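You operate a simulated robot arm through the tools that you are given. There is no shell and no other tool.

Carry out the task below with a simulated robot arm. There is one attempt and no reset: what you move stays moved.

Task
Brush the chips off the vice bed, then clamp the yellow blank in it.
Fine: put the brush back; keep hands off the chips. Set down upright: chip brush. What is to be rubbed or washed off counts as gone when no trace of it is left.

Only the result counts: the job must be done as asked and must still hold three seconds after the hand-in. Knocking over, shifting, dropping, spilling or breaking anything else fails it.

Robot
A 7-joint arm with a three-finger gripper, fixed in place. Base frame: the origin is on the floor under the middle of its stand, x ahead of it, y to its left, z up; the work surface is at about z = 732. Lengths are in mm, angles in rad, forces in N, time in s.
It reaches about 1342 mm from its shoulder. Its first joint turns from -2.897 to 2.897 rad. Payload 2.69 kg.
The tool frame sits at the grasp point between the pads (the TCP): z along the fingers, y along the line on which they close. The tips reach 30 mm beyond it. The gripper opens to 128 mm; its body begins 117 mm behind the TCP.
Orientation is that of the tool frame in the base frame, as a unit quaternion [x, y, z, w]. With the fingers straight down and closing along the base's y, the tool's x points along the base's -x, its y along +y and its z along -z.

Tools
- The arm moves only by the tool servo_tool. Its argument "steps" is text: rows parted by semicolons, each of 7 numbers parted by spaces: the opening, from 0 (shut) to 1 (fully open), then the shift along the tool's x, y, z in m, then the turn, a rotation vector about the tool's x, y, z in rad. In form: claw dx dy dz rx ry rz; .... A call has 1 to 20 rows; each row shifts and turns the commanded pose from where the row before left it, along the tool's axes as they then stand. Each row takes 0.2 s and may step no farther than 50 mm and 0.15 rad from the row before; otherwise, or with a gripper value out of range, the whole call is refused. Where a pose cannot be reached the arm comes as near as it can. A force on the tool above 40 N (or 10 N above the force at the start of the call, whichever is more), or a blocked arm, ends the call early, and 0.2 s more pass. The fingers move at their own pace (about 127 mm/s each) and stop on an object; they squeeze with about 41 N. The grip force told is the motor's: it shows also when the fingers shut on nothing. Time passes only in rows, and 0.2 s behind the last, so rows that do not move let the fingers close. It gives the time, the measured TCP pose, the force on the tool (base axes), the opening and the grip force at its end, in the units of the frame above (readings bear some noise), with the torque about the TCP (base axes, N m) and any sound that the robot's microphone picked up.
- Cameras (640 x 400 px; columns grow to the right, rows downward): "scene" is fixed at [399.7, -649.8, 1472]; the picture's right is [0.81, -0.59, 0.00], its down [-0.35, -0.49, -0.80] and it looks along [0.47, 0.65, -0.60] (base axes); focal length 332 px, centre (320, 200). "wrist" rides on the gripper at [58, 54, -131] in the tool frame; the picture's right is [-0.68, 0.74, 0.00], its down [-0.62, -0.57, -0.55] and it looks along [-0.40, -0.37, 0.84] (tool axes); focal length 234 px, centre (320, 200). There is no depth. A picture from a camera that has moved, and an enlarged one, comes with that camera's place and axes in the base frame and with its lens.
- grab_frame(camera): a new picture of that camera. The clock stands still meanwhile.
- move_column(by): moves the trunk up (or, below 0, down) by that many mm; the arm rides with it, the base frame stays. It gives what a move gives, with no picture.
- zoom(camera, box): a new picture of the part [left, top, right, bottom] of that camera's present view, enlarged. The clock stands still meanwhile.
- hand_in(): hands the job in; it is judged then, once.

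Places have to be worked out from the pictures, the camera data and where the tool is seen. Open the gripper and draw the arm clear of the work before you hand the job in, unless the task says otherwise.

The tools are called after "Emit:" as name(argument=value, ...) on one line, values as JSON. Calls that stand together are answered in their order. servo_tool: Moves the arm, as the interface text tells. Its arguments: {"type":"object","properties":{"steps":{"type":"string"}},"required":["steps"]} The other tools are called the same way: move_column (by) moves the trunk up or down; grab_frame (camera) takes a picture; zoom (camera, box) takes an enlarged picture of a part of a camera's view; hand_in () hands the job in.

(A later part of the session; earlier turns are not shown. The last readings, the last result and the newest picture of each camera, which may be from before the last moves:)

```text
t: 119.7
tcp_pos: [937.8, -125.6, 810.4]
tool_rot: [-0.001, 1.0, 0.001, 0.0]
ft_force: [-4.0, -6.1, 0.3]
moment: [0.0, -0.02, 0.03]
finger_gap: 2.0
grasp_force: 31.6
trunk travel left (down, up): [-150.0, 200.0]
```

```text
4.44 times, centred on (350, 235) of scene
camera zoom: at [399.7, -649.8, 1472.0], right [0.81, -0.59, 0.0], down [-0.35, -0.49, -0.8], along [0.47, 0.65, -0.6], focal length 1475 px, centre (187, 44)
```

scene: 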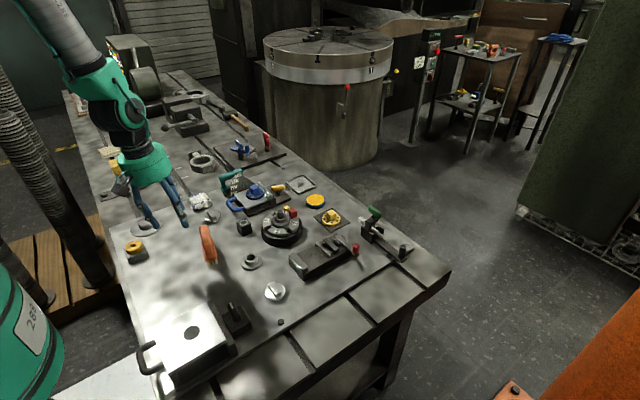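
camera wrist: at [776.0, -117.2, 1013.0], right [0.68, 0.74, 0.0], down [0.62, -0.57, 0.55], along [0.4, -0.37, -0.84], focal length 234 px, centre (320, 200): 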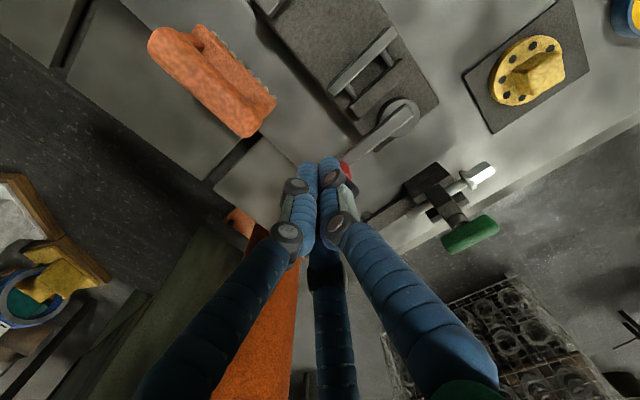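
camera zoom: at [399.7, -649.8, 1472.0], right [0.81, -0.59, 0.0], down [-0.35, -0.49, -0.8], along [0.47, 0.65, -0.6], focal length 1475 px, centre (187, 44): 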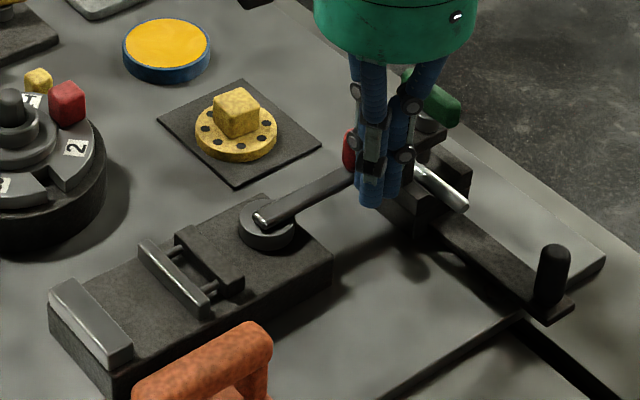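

The lever now points along +x and a 7 N reaction appears – likely near its stop. One small extra push to check.

Emit:
servo_tool(steps="0 -0.0005 0.003 0 0 0 0; 0 0 0.003 0 0 0 0; 0 0 0 0 0 0 0")

Emit:
zoom(camera="scene", box=[290, 190, 410, 280])

```text
t: 120.4
tcp_pos: [937.7, -125.8, 812.2]
tool_rot: [0.001, 1.0, 0.0, 0.0]
ft_force: [-2.1, -11.2, 0.6]
moment: [0.03, -0.02, 0.01]
finger_gap: 2.3
grasp_force: 30.9
trunk travel left (down, up): [-150.0, 200.0]
stopped in row 3: the force on the tool passed its limit at 42 N (the readings are from after the stop); the commanded pose is now the measured one
```

```text
4.44 times, centred on (350, 235) of scene
camera zoom: at [399.7, -649.8, 1472.0], right [0.81, -0.59, 0.0], down [-0.35, -0.49, -0.8], along [0.47, 0.65, -0.6], focal length 1475 px, centre (187, 44)
```

zoom: 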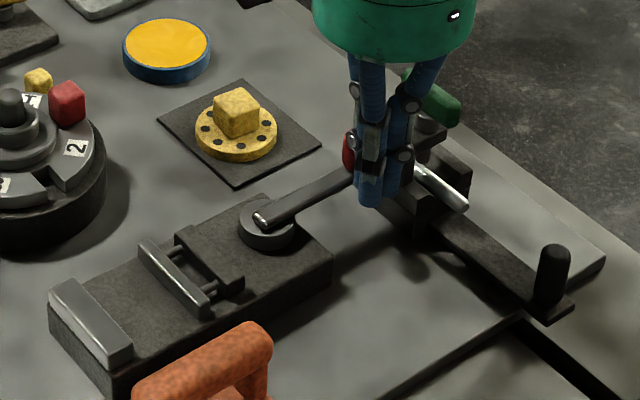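

The lever stops at about 90° of turn. I'll measure the jaw's closed position with the wrist camera.

Emit:
servo_tool(steps="0 0 -0.005 0 0 0 0; 0 0 -0.005 -0.02 0 0 0; 0 0 0 -0.03 0 0 0; 0 0.03 0 -0.03 0 0 0; 0 0.04 0 0 0 0 0; 0 0.04 0 0 0 0 0; 0 0 0 0 0 0 0")

Emit:
grab_frame(camera="wrist")

Emit:
zoom(camera="wrist", box=[240, 0, 440, 170])

Emit:
zoom(camera="scene", box=[290, 190, 410, 280])

```text
t: 122.0
tcp_pos: [827.9, -133.0, 892.7]
tool_rot: [-0.001, 1.0, -0.001, 0.001]
ft_force: [0.2, -0.5, 0.9]
moment: [0.0, -0.03, -0.02]
finger_gap: 2.1
grasp_force: 31.4
trunk travel left (down, up): [-150.0, 200.0]
```

```text
taken
camera wrist: at [768.5, -78.9, 1025.3], right [0.68, 0.74, 0.0], down [0.62, -0.57, 0.55], along [0.4, -0.37, -0.84], focal length 234 px, centre (320, 200)
```

wrist: 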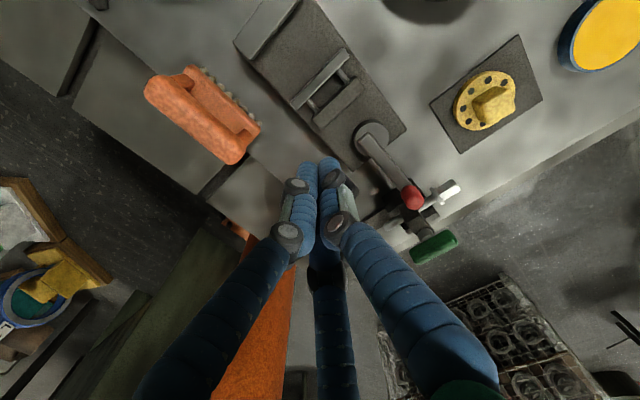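

```text
2.35 times, centred on (340, 85) of wrist
camera zoom: at [768.5, -78.9, 1025.3], right [0.68, 0.74, 0.0], down [0.62, -0.57, 0.55], along [0.4, -0.37, -0.84], focal length 551 px, centre (273, 471)
```

zoom: 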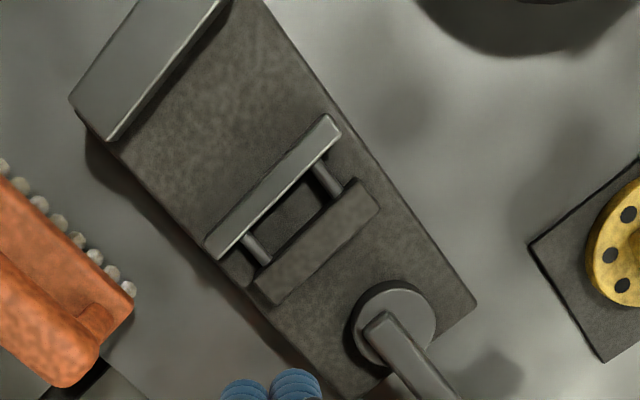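

```text
4.44 times, centred on (350, 235) of scene
camera zoom: at [399.7, -649.8, 1472.0], right [0.81, -0.59, 0.0], down [-0.35, -0.49, -0.8], along [0.47, 0.65, -0.6], focal length 1475 px, centre (187, 44)
```

zoom: 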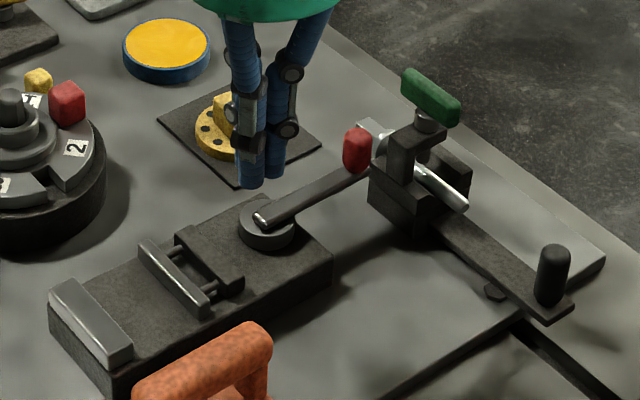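

Open gap 72 mm, closed 51.6 mm (20 mm per 90°): only the yellow block's ~66 mm length fits this range, so the block goes in lengthwise. Now I reopen the lever by pushing its arm from the +y side back toward -y.

Emit:
servo_tool(steps="0 -0.0213 0.016 0 0 0 0; 0 -0.0213 0.016 0 0 0 0; 0 -0.0213 0.016 0 0 0 0; 0 -0.0213 0.016 0 0 0 0; 0 0 0 0.025 0 0 0; 0 0 0 0.025 0 0 0; 0 0 0 0.02 0 0 0; 0 0 0 0 0 0 0")

Emit:
zoom(camera="scene", box=[310, 170, 410, 260])

Emit:
grab_frame(camera="wrist")

```text
t: 123.8
tcp_pos: [912.8, -71.1, 819.3]
tool_rot: [0.0, 1.0, 0.0, 0.0]
ft_force: [-0.1, -0.6, 0.0]
moment: [-0.04, 0.04, 0.03]
finger_gap: 2.2
grasp_force: 31.0
trunk travel left (down, up): [-150.0, 200.0]
```

```text
4.44 times, centred on (360, 215) of scene
camera zoom: at [399.7, -649.8, 1472.0], right [0.81, -0.59, 0.0], down [-0.35, -0.49, -0.8], along [0.47, 0.65, -0.6], focal length 1475 px, centre (142, 133)
```

zoom: 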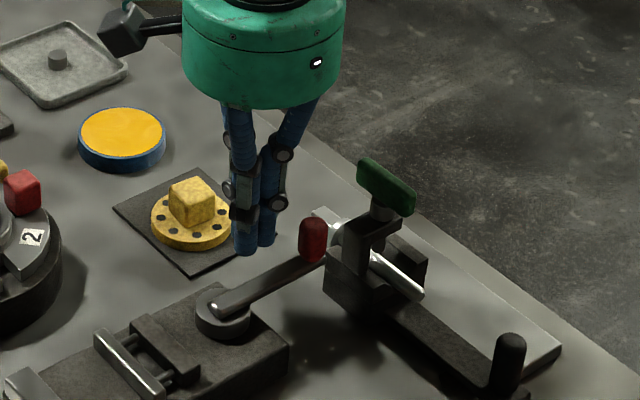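

```text
taken
camera wrist: at [854.1, -16.0, 952.4], right [0.68, 0.74, 0.0], down [0.62, -0.57, 0.55], along [0.4, -0.37, -0.84], focal length 234 px, centre (320, 200)
```

wrist: 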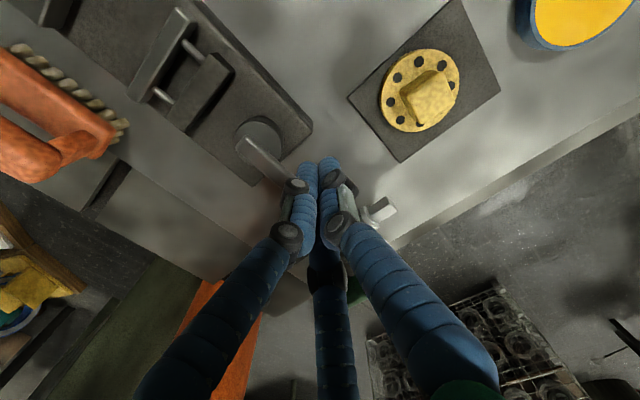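

Emit:
servo_tool(steps="0 0 0 0.012 0 0 0; 0 0 0 0 0 0 0; 0 0 -0.004 0 0 0 0; 0 -0.001 -0.005 0 0 0 0; 0 -0.001 -0.006 0 0 0 0; 0 -0.001 -0.006 0 0 0 0; 0 -0.001 -0.006 0 0 0 0; 0 0 -0.006 0 0 0 0; 0 0 0 0 0 0 0")

Emit:
zoom(camera="scene", box=[300, 190, 400, 270])

```text
t: 125.8
tcp_pos: [917.5, -103.1, 809.6]
tool_rot: [0.0, 1.0, 0.001, 0.0]
ft_force: [-0.8, 0.3, -0.1]
moment: [0.01, 0.01, -0.01]
finger_gap: 1.9
grasp_force: 31.2
trunk travel left (down, up): [-150.0, 200.0]
```

```text
5.00 times, centred on (350, 230) of scene
camera zoom: at [399.7, -649.8, 1472.0], right [0.81, -0.59, 0.0], down [-0.35, -0.49, -0.8], along [0.47, 0.65, -0.6], focal length 1659 px, centre (170, 50)
```

zoom: 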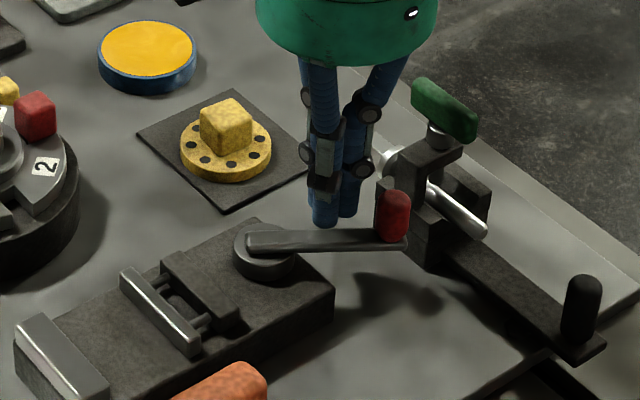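

Lever is returning. Continuing along the arc to the fully open position.

Emit:
servo_tool(steps="0 0.0006 -0.0055 0 0 0 0; 0 0.0008 -0.0055 0 0 0 0; 0 0.001 -0.0055 0 0 0 0; 0 0.0012 -0.0055 0 0 0 0; 0 0.002 -0.005 0 0 0 0; 0 0.004 -0.0045 0 0 0 0; 0 0.0043 -0.004 0 0 0 0; 0 0.0043 -0.004 0 0 0 0; 0 0.0043 -0.0035 0 0 0 0; 0 0.0043 -0.003 0 0 0 0; 0 0 0 0 0 0 0")

Emit:
zoom(camera="scene", box=[300, 190, 400, 270])

```text
t: 128.2
tcp_pos: [894.7, -147.8, 811.2]
tool_rot: [0.001, 1.0, -0.001, 0.001]
ft_force: [22.6, 4.6, -1.8]
moment: [0.04, -0.59, 0.01]
finger_gap: 2.0
grasp_force: 31.6
trunk travel left (down, up): [-150.0, 200.0]
```

```text
5.00 times, centred on (350, 230) of scene
camera zoom: at [399.7, -649.8, 1472.0], right [0.81, -0.59, 0.0], down [-0.35, -0.49, -0.8], along [0.47, 0.65, -0.6], focal length 1659 px, centre (170, 50)
```

zoom: 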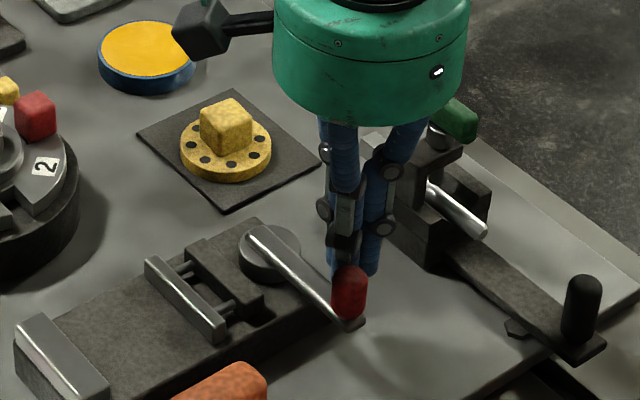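

Lever is back at its open stop. Backing off and up, then travelling to the yellow block.

Emit:
servo_tool(steps="0 -0.006 0.002 0 0 0 0; 0 0 0 -0.03 0 0 0; 0 0 0 -0.04 0 0 0; 0 0 0 -0.04 0 0 0; 0.5 0.02 0.04 0 0 0 0; 0.6 0.02 0.04 0 0 0 0; 0.6 0.02 0.04 0 0 0 0; 0.6 0.02 0.04 0 0 0 0; 0.6 0.02 0.04 0 0 0 0; 0.6 0.02 0.04 0 0 0 0; 0.6 0.02 0.04 0 0 0 0; 0.6 0.02 0.04 0 0 0 0; 0.6 0.02 0.04 0 0 0 0; 0.6 0.02 0.04 0 0 0 0; 0.6 0.02 0.04 0 0 0 0; 0.6 0.02 0.04 0 0 0 0; 0.6 0 0 0 0 0 0")

Emit:
servo_tool(steps="0.6 0.02 0.04 0 0 0 0; 0.6 0.02 0.04 0 0 0 0; 0.6 0.02 0.04 0 0 0 0; 0.6 0.02 0.04 0 0 0 0; 0.6 0.02 0.04 0 0 0 0; 0.6 0.02 0.04 0 0 0 0; 0.6 0.02 0.04 0 0 0 0; 0.6 0.02 0.04 0 0 0 0; 0.6 0.02 0.03 0 0 0 0; 0.6 0.02 0.03 0 0 0 0; 0.6 0 0 0 0 0 0")

Emit:
grab_frame(camera="wrist")

Emit:
zoom(camera="scene", box=[280, 190, 400, 300])

```text
t: 131.8
tcp_pos: [657.8, 331.4, 918.4]
tool_rot: [0.0, 1.0, -0.001, 0.0]
ft_force: [-0.7, 0.6, 0.1]
moment: [-0.04, 0.01, 0.0]
finger_gap: 76.8
grasp_force: 0.0
trunk travel left (down, up): [-150.0, 200.0]
```

```text
t: 134.2
tcp_pos: [454.0, 713.5, 918.9]
tool_rot: [0.0, 1.0, -0.001, 0.0]
ft_force: [-0.1, 0.6, -0.7]
moment: [-0.05, 0.0, 0.02]
finger_gap: 76.6
grasp_force: 0.0
trunk travel left (down, up): [-150.0, 200.0]
```

```text
taken
camera wrist: at [396.0, 767.3, 1050.9], right [0.68, 0.74, 0.0], down [0.62, -0.56, 0.55], along [0.4, -0.37, -0.84], focal length 234 px, centre (320, 200)
```

wrist: 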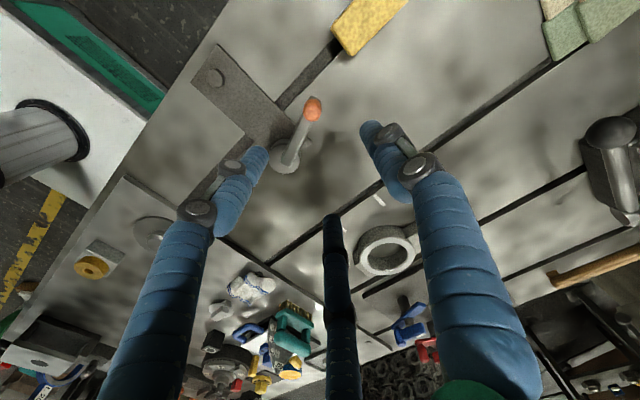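

```text
3.64 times, centred on (340, 245) of scene
camera zoom: at [399.7, -649.8, 1472.0], right [0.81, -0.59, 0.0], down [-0.35, -0.49, -0.8], along [0.47, 0.65, -0.6], focal length 1207 px, centre (247, 36)
```

zoom: 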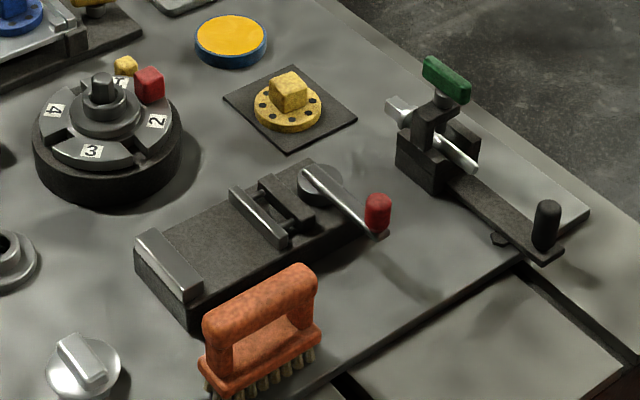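

Everything else undisturbed. Now turning the tool 90° so the thumb line lies across the block's 33 mm width, and moving above the block.

Emit:
servo_tool(steps="0.6 0 0 0 0 0 -0.14; 0.6 0 0 0 0 0 -0.14; 0.6 0 0 0 0 0 -0.14; 0.6 0 0 0 0 0 -0.14; 0.6 0 0 0 0 0 -0.14; 0.6 0 0 0 0 0 -0.14; 0.6 0 0 0 0 0 -0.14; 0.6 0 0 0 0 0 -0.14; 0.6 0 0 0 0 0 -0.14; 0.6 0 0 0 0 0 -0.14; 0.6 0 0 0 0 0 -0.14; 0.6 0 0 0 0 0 -0.0308; 0.6 -0.035 0.02 0 0 0 0; 0.6 -0.035 0.02 0 0 0 0; 0.6 0 0 0 0 0 0")

Emit:
grab_frame(camera="wrist")

Emit:
zoom(camera="wrist", box=[230, 70, 410, 220])

```text
t: 137.4
tcp_pos: [416.4, 784.7, 919.3]
tool_rot: [0.707, -0.707, 0.001, 0.0]
ft_force: [-1.6, 0.6, -0.5]
moment: [-0.03, -0.09, -0.02]
finger_gap: 76.8
grasp_force: 0.0
trunk travel left (down, up): [-150.0, 200.0]
```

```text
taken
camera wrist: at [361.6, 726.7, 1051.8], right [-0.74, 0.68, 0.0], down [0.56, 0.62, 0.55], along [0.37, 0.4, -0.84], focal length 234 px, centre (320, 200)
```

wrist: 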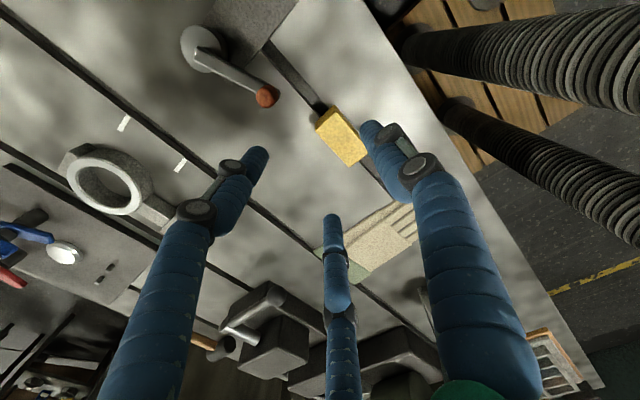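

```text
2.67 times, centred on (320, 145) of wrist
camera zoom: at [361.6, 726.7, 1051.8], right [-0.74, 0.68, 0.0], down [0.56, 0.62, 0.55], along [0.37, 0.4, -0.84], focal length 624 px, centre (320, 347)
```

zoom: 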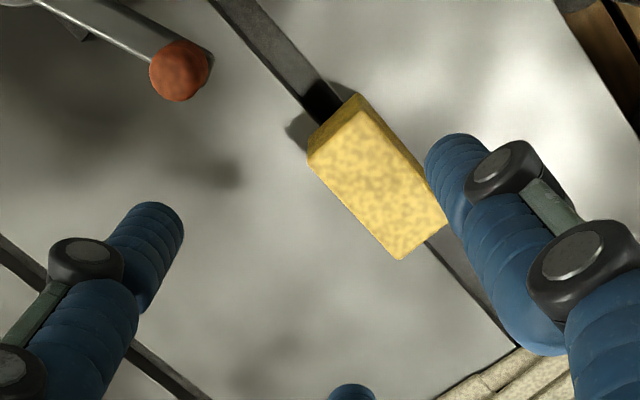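

Combining both wrist views: block ≈33×68 mm, top z≈751, centre ≈(408.4,823), square to the axes. I'll position with the 8 mm offset for the three-finger closure and lower partway to check.

Emit:
servo_tool(steps="0.6 -0.0382 0 0 0 0 0; 0.6 0 0 0.03 0 0 0; 0.6 0 0 0.03 0 0 0; 0.6 0 0 0.03 0 0 0; 0.6 0 0 0 0 0 0")

Emit:
grab_frame(camera="wrist")

Emit:
zoom(camera="wrist", box=[240, 80, 400, 230])

Emit:
zoom(camera="scene", box=[80, 110, 170, 190])

```text
t: 138.6
tcp_pos: [415.4, 820.4, 827.9]
tool_rot: [-0.707, 0.707, 0.0, 0.0]
ft_force: [1.0, 0.0, -0.4]
moment: [0.01, 0.0, 0.0]
finger_gap: 76.7
grasp_force: 0.1
trunk travel left (down, up): [-150.0, 200.0]
```

```text
taken
camera wrist: at [361.8, 762.7, 960.8], right [-0.74, 0.68, 0.0], down [0.57, 0.62, 0.55], along [0.37, 0.4, -0.84], focal length 234 px, centre (320, 200)
```

wrist: 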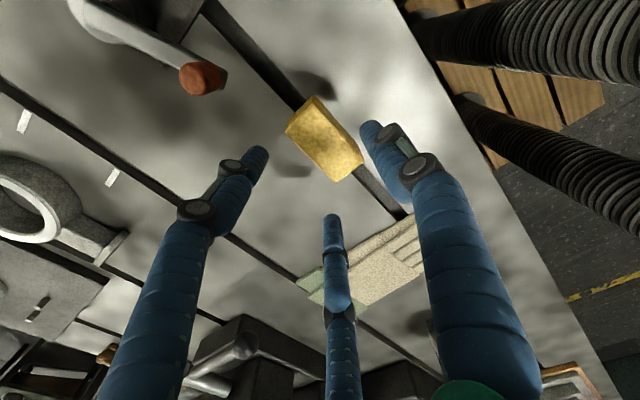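

```text
2.67 times, centred on (320, 155) of wrist
camera zoom: at [361.8, 762.7, 960.8], right [-0.74, 0.68, 0.0], down [0.57, 0.62, 0.55], along [0.37, 0.4, -0.84], focal length 624 px, centre (320, 320)
```

zoom: 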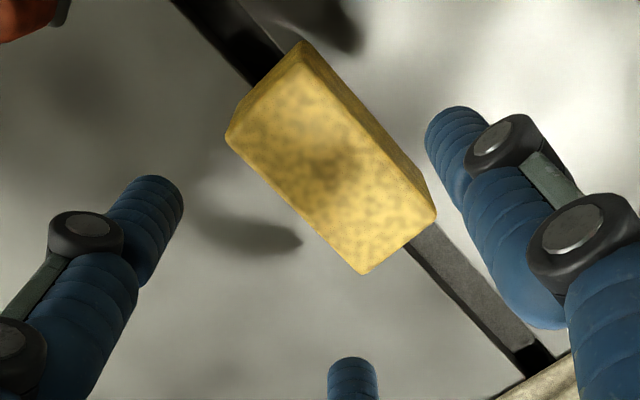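

```text
5.00 times, centred on (125, 150) of scene
camera zoom: at [399.7, -649.8, 1472.0], right [0.81, -0.59, 0.0], down [-0.35, -0.49, -0.8], along [0.47, 0.65, -0.6], focal length 1659 px, centre (1295, 450)
```

zoom: 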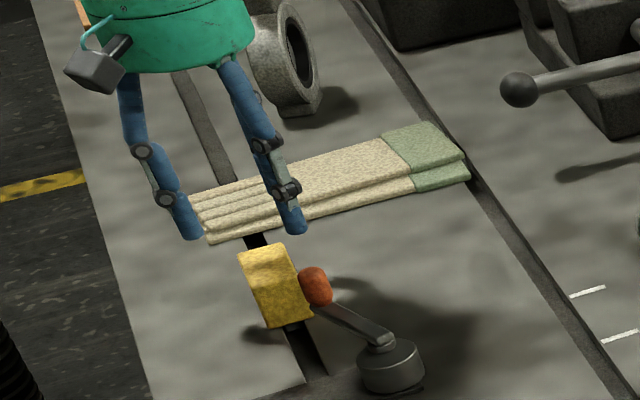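

Scene and wrist agree now: block top ≈752, bottom ≈719, size about 34×69. Fine-adjusting and descending to TCP z≈766 (tips ~16 mm above the bench so they stay above the jaws later).

Emit:
servo_tool(steps="0.6 -0.0013 -0.0016 0.015 0 0 0; 0.6 0 0 0.02 0 0 0; 0.6 0 0 0.015 0 0 0; 0.6 0 0 0.012 0 0 0; 0.6 0 0 0 0 0 0")

Emit:
zoom(camera="wrist", box=[240, 80, 400, 230])

Emit:
zoom(camera="scene", box=[80, 110, 170, 190])

```text
t: 139.8
tcp_pos: [416.2, 822.5, 764.8]
tool_rot: [0.707, -0.707, 0.0, 0.0]
ft_force: [0.1, 1.8, 0.1]
moment: [0.02, -0.01, -0.01]
finger_gap: 76.6
grasp_force: 0.0
trunk travel left (down, up): [-150.0, 200.0]
```

```text
2.67 times, centred on (320, 155) of wrist
camera zoom: at [362.9, 764.7, 898.8], right [-0.74, 0.68, 0.0], down [0.57, 0.62, 0.55], along [0.37, 0.4, -0.84], focal length 624 px, centre (320, 320)
```

zoom: 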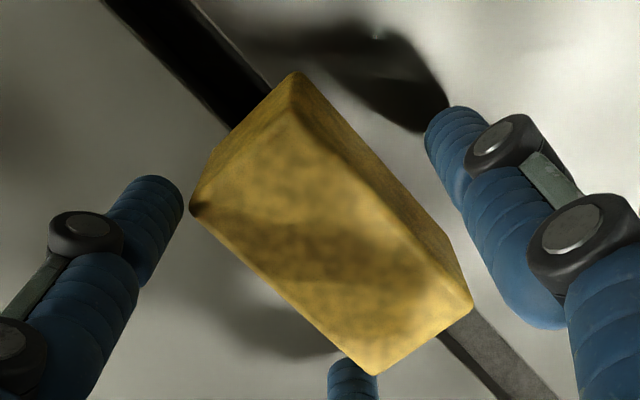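

```text
5.00 times, centred on (125, 150) of scene
camera zoom: at [399.7, -649.8, 1472.0], right [0.81, -0.59, 0.0], down [-0.35, -0.49, -0.8], along [0.47, 0.65, -0.6], focal length 1659 px, centre (1295, 450)
```

zoom: 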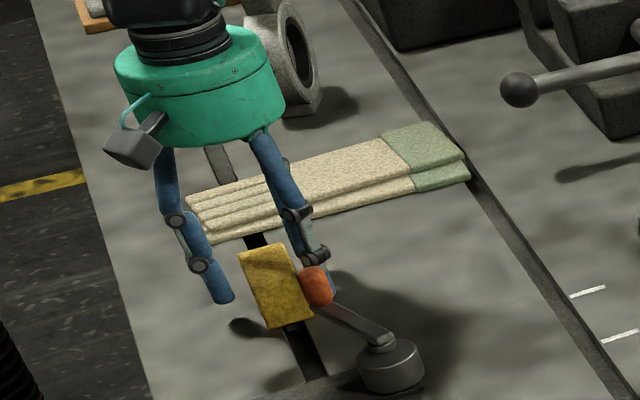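

Close view gives block ≈34×69–70×38 mm, centre ≈(409,821). Raising 3 mm (so tips clear the jaws later) and closing gently on the 34 mm width.

Emit:
servo_tool(steps="0.6 0.001 0 -0.003 0 0 0; 0.55 0 0 0 0 0 0; 0.5 0 0 0 0 0 0; 0.47 0 0 0 0 0 0; 0.44 0 0 0 0 0 0; 0.42 0 0 0 0 0 0; 0.4 0 0 0 0 0 0; 0.38 0 0 0 0 0 0; 0.3 0 0 0 0 0 0; 0 0 0 0 0 0 0; 0 0 0 0 0 0 0")

Emit:
zoom(camera="wrist", box=[240, 80, 400, 230])

Emit:
zoom(camera="scene", box=[90, 130, 160, 190])

```text
t: 142.2
tcp_pos: [418.2, 821.6, 769.8]
tool_rot: [-0.707, 0.707, 0.0, 0.0]
ft_force: [3.0, -0.2, 1.8]
moment: [-0.02, 0.08, -0.01]
finger_gap: 52.0
grasp_force: 40.5
trunk travel left (down, up): [-150.0, 200.0]
```

```text
2.67 times, centred on (320, 155) of wrist
camera zoom: at [363.4, 763.6, 901.8], right [-0.74, 0.68, 0.0], down [0.57, 0.62, 0.55], along [0.37, 0.4, -0.84], focal length 624 px, centre (320, 320)
```

zoom: 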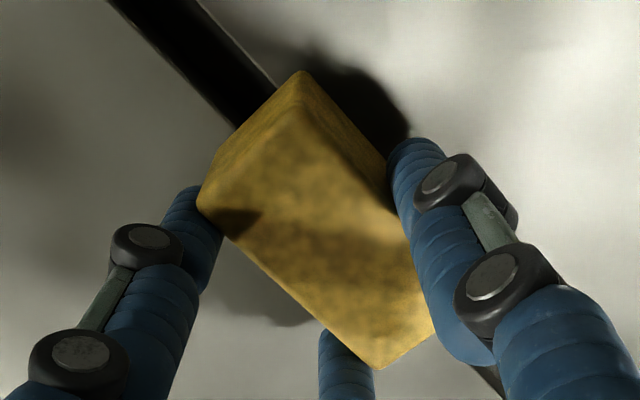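

```text
6.67 times, centred on (125, 160) of scene
camera zoom: at [399.7, -649.8, 1472.0], right [0.81, -0.59, 0.0], down [-0.35, -0.49, -0.8], along [0.47, 0.65, -0.6], focal length 2212 px, centre (1620, 467)
```

zoom: 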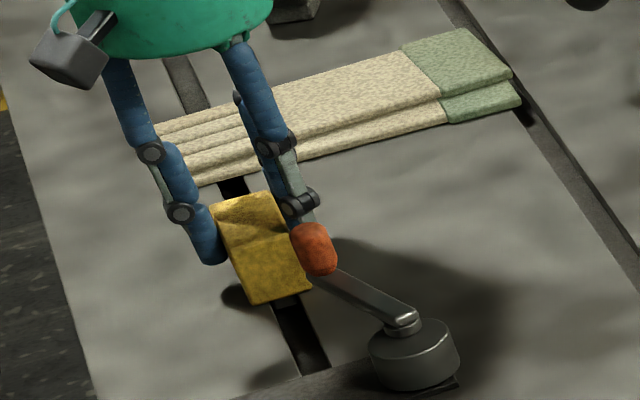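

Block is gripped (52 mm gap, 40 N). Lifting slowly and checking the weight and grip.

Emit:
servo_tool(steps="0 0 0 -0.003 0 0 0; 0 0 0 -0.007 0 0 0; 0 0 0 -0.01 0 0 0; 0 0 0 0 0 0 0; 0 0 0 0 0 0 0")

Emit:
zoom(camera="wrist", box=[240, 80, 400, 230])

Emit:
zoom(camera="scene", box=[90, 130, 160, 190])

```text
t: 143.4
tcp_pos: [418.3, 821.6, 787.2]
tool_rot: [-0.707, 0.707, -0.001, 0.0]
ft_force: [0.0, 0.1, -8.1]
moment: [0.01, -0.05, 0.02]
finger_gap: 51.7
grasp_force: 41.4
trunk travel left (down, up): [-150.0, 200.0]
```

```text
2.67 times, centred on (320, 155) of wrist
camera zoom: at [363.8, 763.8, 920.5], right [-0.74, 0.68, 0.0], down [0.57, 0.62, 0.55], along [0.37, 0.4, -0.84], focal length 624 px, centre (320, 320)
```

zoom: 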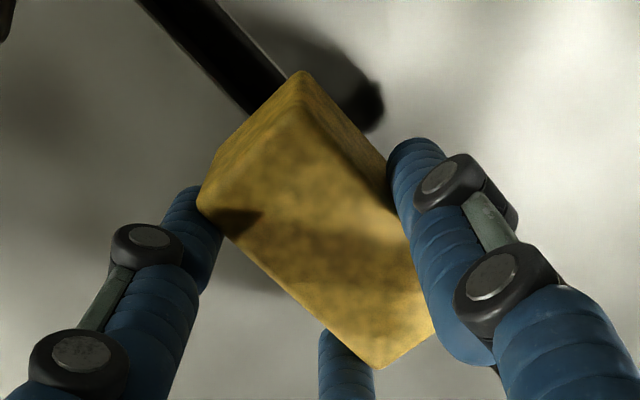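

```text
6.67 times, centred on (125, 160) of scene
camera zoom: at [399.7, -649.8, 1472.0], right [0.81, -0.59, 0.0], down [-0.35, -0.49, -0.8], along [0.47, 0.65, -0.6], focal length 2212 px, centre (1620, 467)
```

zoom: 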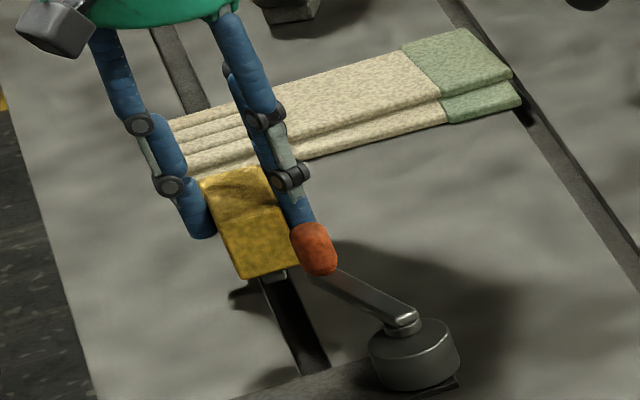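

Weight ≈8 N, grip steady. I'll rotate it slowly to default orientation here, close to the bench, before travelling.

Emit:
servo_tool(steps="0 0 0 0 0 0 0.01; 0 0 0 0 0 0 0.02; 0 0 0 0 0 0 0.03; 0 0 0 0 0 0 0.04; 0 0 0 0 0 0 0.04; 0 0 0 0 0 0 0.04; 0 0 0 0 0 0 0.04; 0 0 0 0 0 0 0.04; 0 0 0 0 0 0 0.04; 0 0 0 0 0 0 0.04; 0 0 0 0 0 0 0.04; 0 0 0 0 0 0 0.04; 0 0 0 0 0 0 0.03; 0 0 0 0 0 0 0.02; 0 0 0 0 0 0 0.01; 0 0 0 0 0 0 0")

Emit:
zoom(camera="wrist", box=[240, 80, 400, 230])

```text
t: 146.8
tcp_pos: [418.7, 820.9, 790.8]
tool_rot: [-0.519, 0.855, -0.001, -0.001]
ft_force: [-0.1, 0.3, -7.6]
moment: [-0.04, -0.05, 0.03]
finger_gap: 51.9
grasp_force: 40.9
trunk travel left (down, up): [-150.0, 200.0]
```

```text
2.67 times, centred on (320, 155) of wrist
camera zoom: at [342.6, 795.7, 921.5], right [-0.34, 0.94, 0.0], down [0.79, 0.29, 0.55], along [0.52, 0.19, -0.84], focal length 624 px, centre (320, 320)
```

zoom: 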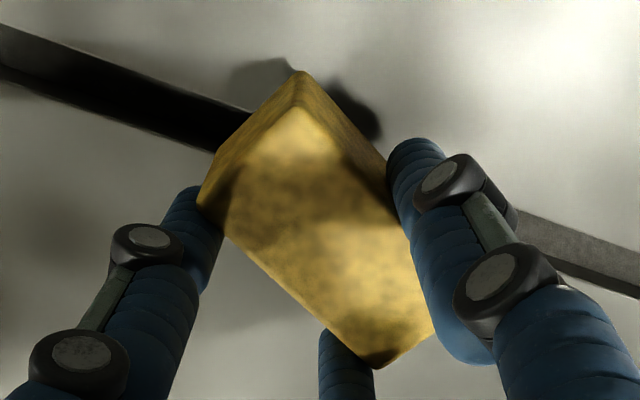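

No slip at all. Continuing the rotation.

Emit:
servo_tool(steps="0 0 0 0 0 0 0.02; 0 0 0 0 0 0 0.04; 0 0 0 0 0 0 0.05; 0 0 0 0 0 0 0.05; 0 0 0 0 0 0 0.05; 0 0 0 0 0 0 0.05; 0 0 0 0 0 0 0.05; 0 0 0 0 0 0 0.05; 0 0 0 0 0 0 0.05; 0 0 0 0 0 0 0.05; 0 0 0 0 0 0 0.05; 0 0 0 0 0 0 0.05; 0 0 0 0 0 0 0.05; 0 0 0 0 0 0 0.05; 0 0 0 0 0 0 0.05; 0 0 0 0 0 0 0.05; 0 0 0 0 0 0 0.05; 0 0 0 0 0 0 0.05; 0 0 0 0 0 0 0.05; 0 0 0 0 0 0 0.03")

Emit:
servo_tool(steps="0 0 0 0 0 0 0.03; 0 0 0 0 0 0 0.04; 0 0 0 0 0 0 0.03; 0 0 0 0 0 0 0.01; 0 0 0 0 0 0 0")

Emit:
zoom(camera="wrist", box=[240, 80, 400, 230])

```text
t: 151.0
tcp_pos: [417.9, 820.0, 789.2]
tool_rot: [-0.075, 0.997, -0.001, 0.001]
ft_force: [-0.3, -0.4, -7.7]
moment: [-0.07, -0.03, -0.01]
finger_gap: 52.0
grasp_force: 41.1
trunk travel left (down, up): [-150.0, 200.0]
```

```text
t: 152.2
tcp_pos: [419.1, 822.9, 789.3]
tool_rot: [-0.021, 1.0, -0.001, 0.0]
ft_force: [0.3, 0.0, -8.0]
moment: [-0.07, 0.01, -0.02]
finger_gap: 51.8
grasp_force: 41.1
trunk travel left (down, up): [-150.0, 200.0]
```

```text
2.67 times, centred on (320, 155) of wrist
camera zoom: at [357.2, 874.0, 921.0], right [0.65, 0.76, 0.0], down [0.64, -0.54, 0.55], along [0.42, -0.35, -0.84], focal length 624 px, centre (320, 320)
```

zoom: 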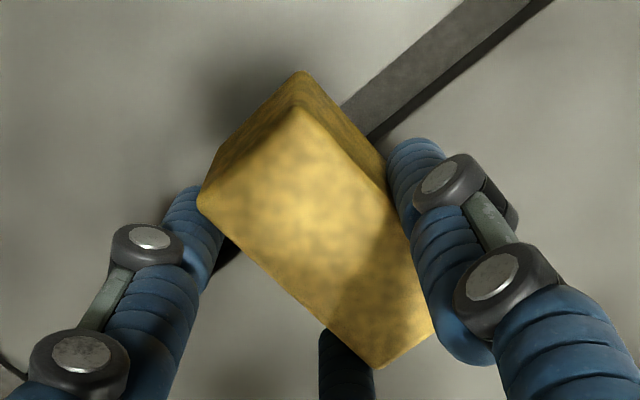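

Block orientation nearly default. Final small yaw, then raising to TCP z≈900 for the carry.

Emit:
servo_tool(steps="0 0 0 -0.005 0 0 0.014; 0 0 0 -0.01 0 0 0.014; 0 0 0 -0.015 0 0 0.014; 0 0 0 -0.02 0 0 0; 0 0 0 -0.02 0 0 0; 0 0 0 -0.02 0 0 0; 0 0 0 -0.015 0 0 0; 0 0 0 -0.005 0 0 0; 0 0 0 0 0 0 0")

Emit:
servo_tool(steps="0 -0.002 -0.006 0 0 0 0; 0 -0.005 -0.013 0 0 0 0; 0 -0.0087 -0.0232 0 0 0 0; 0 -0.0087 -0.0232 0 0 0 0; 0 -0.0087 -0.0232 0 0 0 0; 0 -0.0087 -0.0232 0 0 0 0; 0 -0.0087 -0.0232 0 0 0 0; 0 -0.0087 -0.0232 0 0 0 0; 0 -0.0087 -0.0232 0 0 0 0; 0 -0.0087 -0.0232 0 0 0 0; 0 -0.0087 -0.0232 0 0 0 0; 0 -0.0087 -0.0232 0 0 0 0; 0 -0.0087 -0.0232 0 0 0 0; 0 -0.0087 -0.0232 0 0 0 0; 0 -0.0087 -0.0232 0 0 0 0; 0 -0.0087 -0.0232 0 0 0 0; 0 -0.0087 -0.0232 0 0 0 0; 0 -0.0087 -0.0232 0 0 0 0; 0 -0.005 -0.013 0 0 0 0; 0 -0.002 -0.006 0 0 0 0")

Emit:
grab_frame(camera="wrist")

```text
t: 154.2
tcp_pos: [420.1, 822.6, 900.7]
tool_rot: [0.0, 1.0, -0.001, 0.0]
ft_force: [0.8, -0.1, -9.0]
moment: [-0.06, 0.0, 0.03]
finger_gap: 51.7
grasp_force: 40.9
trunk travel left (down, up): [-150.0, 200.0]
```

```text
t: 158.4
tcp_pos: [570.5, 414.0, 899.7]
tool_rot: [0.0, 1.0, 0.0, 0.0]
ft_force: [0.2, 0.0, -8.8]
moment: [-0.08, -0.02, 0.01]
finger_gap: 51.8
grasp_force: 40.0
trunk travel left (down, up): [-150.0, 200.0]
```

```text
taken
camera wrist: at [511.9, 467.9, 1031.2], right [0.68, 0.74, 0.0], down [0.62, -0.56, 0.55], along [0.4, -0.37, -0.84], focal length 234 px, centre (320, 200)
```

wrist: 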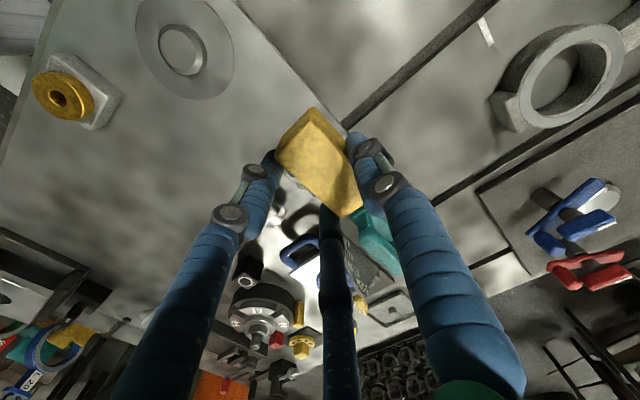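

Emit:
servo_tool(steps="0 -0.0021 -0.0055 0 0 0 0; 0 -0.0046 -0.0121 0 0 0 0; 0 -0.0084 -0.022 0 0 0 0; 0 -0.0084 -0.022 0 0 0 0; 0 -0.0084 -0.022 0 0 0 0; 0 -0.0084 -0.022 0 0 0 0; 0 -0.0084 -0.022 0 0 0 0; 0 -0.0084 -0.022 0 0 0 0; 0 -0.0084 -0.022 0 0 0 0; 0 -0.0084 -0.022 0 0 0 0; 0 -0.0084 -0.022 0 0 0 0; 0 -0.0084 -0.022 0 0 0 0; 0 -0.0084 -0.022 0 0 0 0; 0 -0.0084 -0.022 0 0 0 0; 0 -0.0084 -0.022 0 0 0 0; 0 -0.0084 -0.022 0 0 0 0; 0 -0.0084 -0.022 0 0 0 0; 0 -0.0084 -0.022 0 0 0 0; 0 -0.0046 -0.0121 0 0 0 0; 0 -0.0021 -0.0055 0 0 0 0")

Emit:
servo_tool(steps="0 -0.0021 -0.0055 0 0 0 0; 0 -0.0046 -0.0121 0 0 0 0; 0 -0.0084 -0.022 0 0 0 0; 0 -0.0084 -0.022 0 0 0 0; 0 -0.0084 -0.022 0 0 0 0; 0 -0.0084 -0.022 0 0 0 0; 0 -0.0046 -0.0121 0 0 0 0; 0 -0.0021 -0.0055 0 0 0 0; 0 0 0 0 0 0 0")

Emit:
grab_frame(camera="wrist")

Emit:
zoom(camera="scene", box=[270, 160, 390, 280])

```text
t: 162.6
tcp_pos: [720.1, 25.2, 900.2]
tool_rot: [0.0, 1.0, 0.0, 0.0]
ft_force: [-0.8, -1.0, -7.1]
moment: [-0.04, -0.01, 0.0]
finger_gap: 52.1
grasp_force: 41.1
trunk travel left (down, up): [-150.0, 200.0]
```

```text
t: 164.6
tcp_pos: [764.5, -98.9, 899.3]
tool_rot: [0.0, 1.0, 0.0, 0.0]
ft_force: [0.2, -0.5, -8.3]
moment: [-0.09, 0.01, 0.01]
finger_gap: 52.0
grasp_force: 41.2
trunk travel left (down, up): [-150.0, 200.0]
```

```text
taken
camera wrist: at [705.2, -44.8, 1032.4], right [0.68, 0.74, 0.0], down [0.62, -0.57, 0.55], along [0.4, -0.37, -0.84], focal length 234 px, centre (320, 200)
```

wrist: 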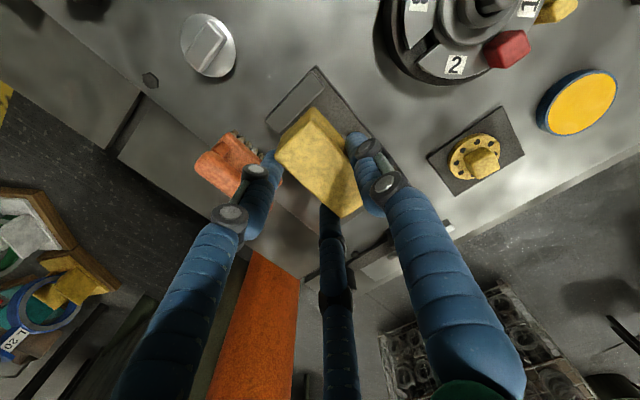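

```text
3.33 times, centred on (330, 220) of scene
camera zoom: at [399.7, -649.8, 1472.0], right [0.81, -0.59, 0.0], down [-0.35, -0.49, -0.8], along [0.47, 0.65, -0.6], focal length 1106 px, centre (287, 133)
```

zoom: 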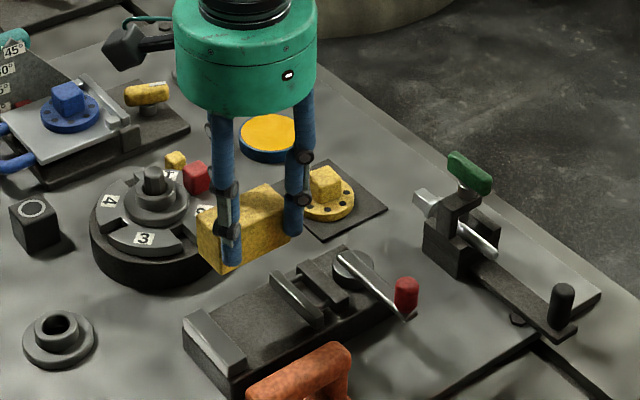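

Moving to the computed alignment (TCP ≈(768.3,-105.5)) and lowering until the block is ~12 mm above the jaw tops, to check alignment.

Emit:
servo_tool(steps="0 -0.0025 -0.003 0.005 0 0 0; 0 -0.0025 -0.003 0.012 0 0 0; 0 0 0 0.018 0 0 0; 0 0 0 0.018 0 0 0; 0 0 0 0.01 0 0 0; 0 0 0 0 0 0 0")

Emit:
grab_frame(camera="wrist")

Emit:
zoom(camera="wrist", box=[220, 40, 420, 240])

Emit:
zoom(camera="scene", box=[280, 200, 370, 280])

```text
t: 166.0
tcp_pos: [771.4, -102.5, 836.5]
tool_rot: [-0.001, 1.0, 0.0, 0.0]
ft_force: [-0.3, 0.6, -7.6]
moment: [-0.07, -0.03, 0.02]
finger_gap: 51.8
grasp_force: 41.3
trunk travel left (down, up): [-150.0, 200.0]
```

```text
taken
camera wrist: at [712.6, -49.0, 968.7], right [0.68, 0.74, 0.0], down [0.62, -0.57, 0.55], along [0.4, -0.37, -0.84], focal length 234 px, centre (320, 200)
```

wrist: 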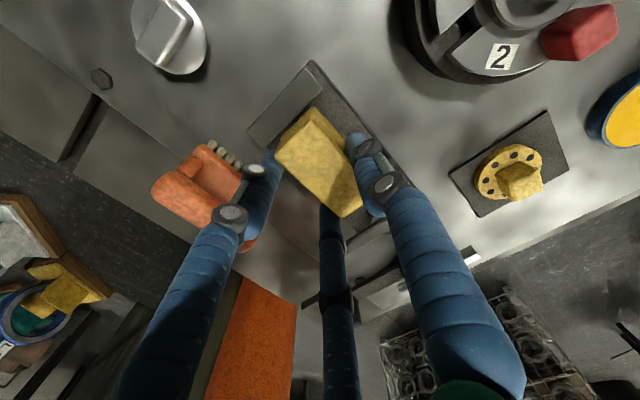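

```text
2.00 times, centred on (320, 140) of wrist
camera zoom: at [712.6, -49.0, 968.7], right [0.68, 0.74, 0.0], down [0.62, -0.57, 0.55], along [0.4, -0.37, -0.84], focal length 468 px, centre (320, 320)
```

zoom: 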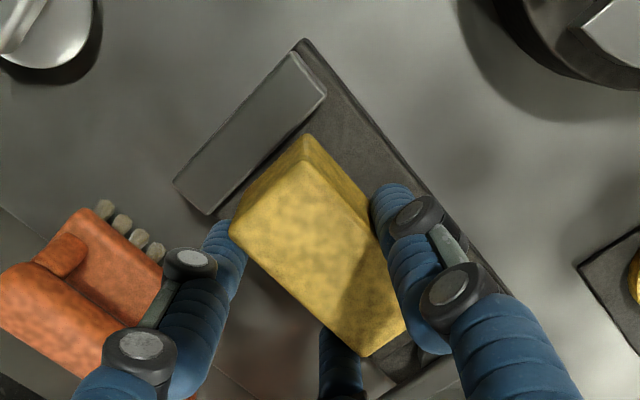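

```text
5.00 times, centred on (325, 240) of scene
camera zoom: at [399.7, -649.8, 1472.0], right [0.81, -0.59, 0.0], down [-0.35, -0.49, -0.8], along [0.47, 0.65, -0.6], focal length 1659 px, centre (295, 0)
```

zoom: 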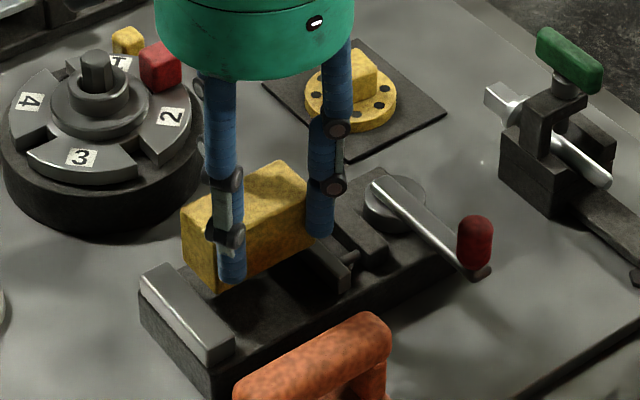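

In this image the block's robot-side face is 3.6 mm from the fixed jaw plane; with a 72 mm gap and 69.5 mm block I want ~1.2 mm. Shifting -2.4 mm in x and -4 mm in y, then lowering to just above the jaws.

Emit:
servo_tool(steps="0 0.0024 -0.004 0 0 0 0; 0 0 0 0.006 0 0 0; 0 0 0 0 0 0 0; 0 0 0 0 0 0 0")

Emit:
zoom(camera="wrist", box=[250, 60, 370, 180])

Emit:
zoom(camera="scene", box=[295, 215, 355, 270])

```text
t: 167.0
tcp_pos: [769.2, -108.2, 830.2]
tool_rot: [0.0, 1.0, 0.001, 0.001]
ft_force: [-0.5, -0.1, -7.6]
moment: [-0.1, 0.0, 0.0]
finger_gap: 51.8
grasp_force: 40.9
trunk travel left (down, up): [-150.0, 200.0]
```

```text
3.33 times, centred on (310, 120) of wrist
camera zoom: at [710.1, -53.4, 962.8], right [0.68, 0.74, 0.0], down [0.62, -0.57, 0.55], along [0.4, -0.37, -0.84], focal length 781 px, centre (353, 467)
```

zoom: 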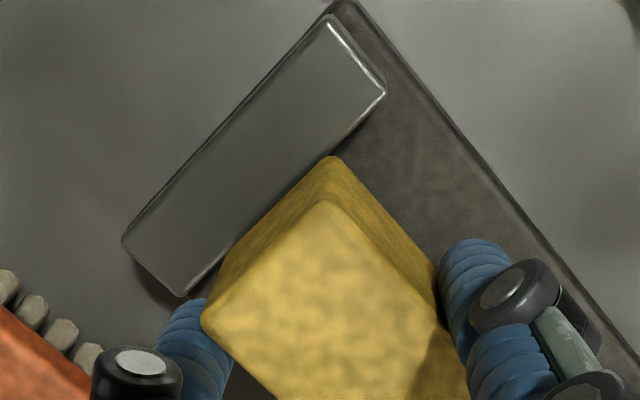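

```text
7.27 times, centred on (325, 242) of scene
camera zoom: at [399.7, -649.8, 1472.0], right [0.81, -0.59, 0.0], down [-0.35, -0.49, -0.8], along [0.47, 0.65, -0.6], focal length 2414 px, centre (284, -109)
```

zoom: 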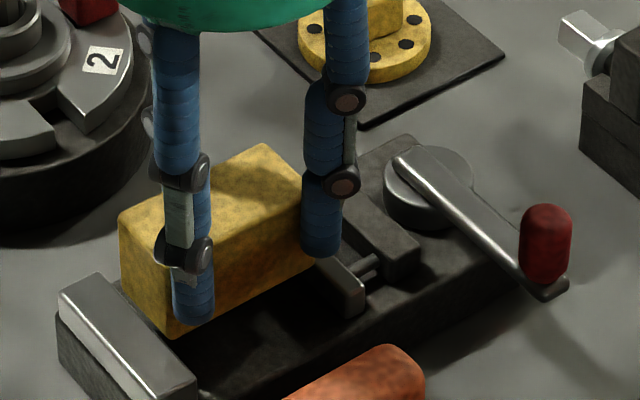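

The block face is now nearly flush with the fixed-jaw plane; shifting +0.9 mm for clearance on both sides, then lowering in small steps with force checks.

Emit:
servo_tool(steps="0 -0.0009 0 0.003 0 0 0; 0 0 0 0 0 0 0")

Emit:
servo_tool(steps="0 0 0 0.002 0 0 0; 0 0 0 0 0 0 0")

Emit:
servo_tool(steps="0 0 0 0.0015 0 0 0; 0 0 0 0 0 0 0")

Emit:
servo_tool(steps="0 0 0 0.0015 0 0 0; 0 0 0 0 0 0 0")

```text
t: 167.6
tcp_pos: [769.5, -107.7, 829.7]
tool_rot: [0.0, 1.0, 0.0, 0.0]
ft_force: [-0.2, 0.4, -3.1]
moment: [0.07, 0.18, -0.02]
finger_gap: 52.2
grasp_force: 40.7
trunk travel left (down, up): [-150.0, 200.0]
```

```text
t: 168.2
tcp_pos: [770.0, -110.2, 828.2]
tool_rot: [-0.001, 1.0, -0.001, 0.002]
ft_force: [-5.0, 1.2, 20.9]
moment: [0.68, 1.32, 0.05]
finger_gap: 52.0
grasp_force: 41.2
trunk travel left (down, up): [-150.0, 200.0]
```

```text
t: 168.8
tcp_pos: [770.7, -108.4, 826.1]
tool_rot: [0.0, 1.0, 0.0, 0.002]
ft_force: [0.4, 0.7, 24.5]
moment: [0.45, 1.12, 0.05]
finger_gap: 52.2
grasp_force: 40.8
trunk travel left (down, up): [-150.0, 200.0]
```

```text
t: 169.4
tcp_pos: [770.8, -108.2, 826.1]
tool_rot: [-0.001, 1.0, 0.0, 0.002]
ft_force: [7.4, -3.3, 24.4]
moment: [0.34, 0.8, 0.01]
finger_gap: 52.0
grasp_force: 40.8
trunk travel left (down, up): [-150.0, 200.0]
```

The block's -x end is catching on the fixed jaw (moment puts contact at x≈733). Lifting slightly, shifting +1.5 mm in x, and retrying.

Emit:
servo_tool(steps="0 0 0 -0.006 0 0 0; 0 -0.0015 0 0 0 0 0; 0 0 0 0 0 0 0")

Emit:
servo_tool(steps="0 0 0 0.003 0 0 0; 0 0 0 0 0 0 0")

Emit:
servo_tool(steps="0 0 0 0.002 0 0 0; 0 0 0 0 0 0 0")

Emit:
servo_tool(steps="0 0 0 0.0015 0 0 0; 0 0 0 0 0 0 0")

```text
t: 170.2
tcp_pos: [770.9, -109.1, 828.1]
tool_rot: [0.0, 1.0, 0.001, -0.001]
ft_force: [0.7, 0.4, -7.8]
moment: [-0.06, -0.02, 0.02]
finger_gap: 51.9
grasp_force: 41.4
trunk travel left (down, up): [-150.0, 200.0]
```

```text
t: 170.8
tcp_pos: [773.4, -107.8, 827.3]
tool_rot: [0.0, 1.0, 0.0, 0.001]
ft_force: [-0.9, 0.3, -7.7]
moment: [-0.07, 0.01, 0.03]
finger_gap: 52.0
grasp_force: 40.8
trunk travel left (down, up): [-150.0, 200.0]
```

```text
t: 171.4
tcp_pos: [771.5, -108.4, 824.5]
tool_rot: [-0.001, 1.0, 0.0, 0.0]
ft_force: [-3.4, -1.7, -1.9]
moment: [0.02, 0.46, 0.08]
finger_gap: 52.1
grasp_force: 41.1
trunk travel left (down, up): [-150.0, 200.0]
```

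```text
t: 172.0
tcp_pos: [771.5, -108.1, 821.2]
tool_rot: [0.0, 1.0, 0.0, -0.001]
ft_force: [0.3, 1.2, -11.1]
moment: [-0.07, -0.16, 0.0]
finger_gap: 52.0
grasp_force: 41.4
trunk travel left (down, up): [-150.0, 200.0]
```

It slipped past the jaw edge. Continuing down in small steps to the bed.

Emit:
servo_tool(steps="0 0 0 0.002 0 0 0; 0 0 0 0 0 0 0")

Emit:
servo_tool(steps="0 0 0 0.002 0 0 0; 0 0 0 0 0 0 0")

Emit:
servo_tool(steps="0 0 0 0.002 0 0 0; 0 0 0 0 0 0 0")

Emit:
zoom(camera="scene", box=[295, 215, 355, 270])

```text
t: 172.6
tcp_pos: [772.5, -108.2, 822.0]
tool_rot: [0.0, 1.0, -0.001, 0.001]
ft_force: [-5.8, 3.4, 1.3]
moment: [0.23, 0.07, 0.07]
finger_gap: 51.9
grasp_force: 40.3
trunk travel left (down, up): [-150.0, 200.0]
```

```text
t: 173.2
tcp_pos: [771.2, -107.9, 822.1]
tool_rot: [0.0, 1.0, -0.001, 0.002]
ft_force: [-8.8, 4.7, 21.5]
moment: [0.49, -0.34, 0.1]
finger_gap: 52.1
grasp_force: 40.7
trunk travel left (down, up): [-150.0, 200.0]
```

```text
t: 173.8
tcp_pos: [772.1, -108.0, 818.9]
tool_rot: [0.0, 1.0, 0.0, 0.002]
ft_force: [-3.8, 4.8, 31.7]
moment: [0.61, -0.45, 0.04]
finger_gap: 52.2
grasp_force: 41.6
trunk travel left (down, up): [-150.0, 200.0]
```

```text
7.27 times, centred on (325, 242) of scene
camera zoom: at [399.7, -649.8, 1472.0], right [0.81, -0.59, 0.0], down [-0.35, -0.49, -0.8], along [0.47, 0.65, -0.6], focal length 2414 px, centre (284, -109)
```

zoom: 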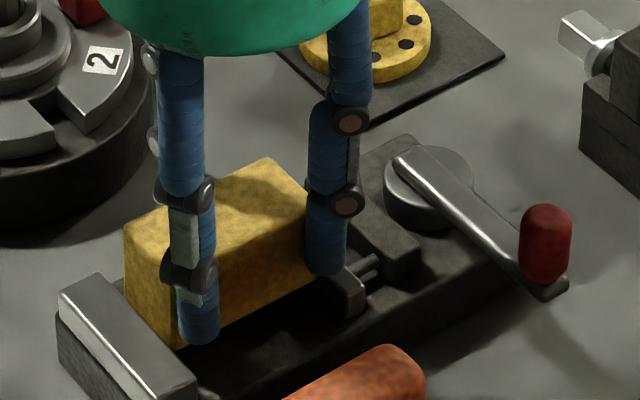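

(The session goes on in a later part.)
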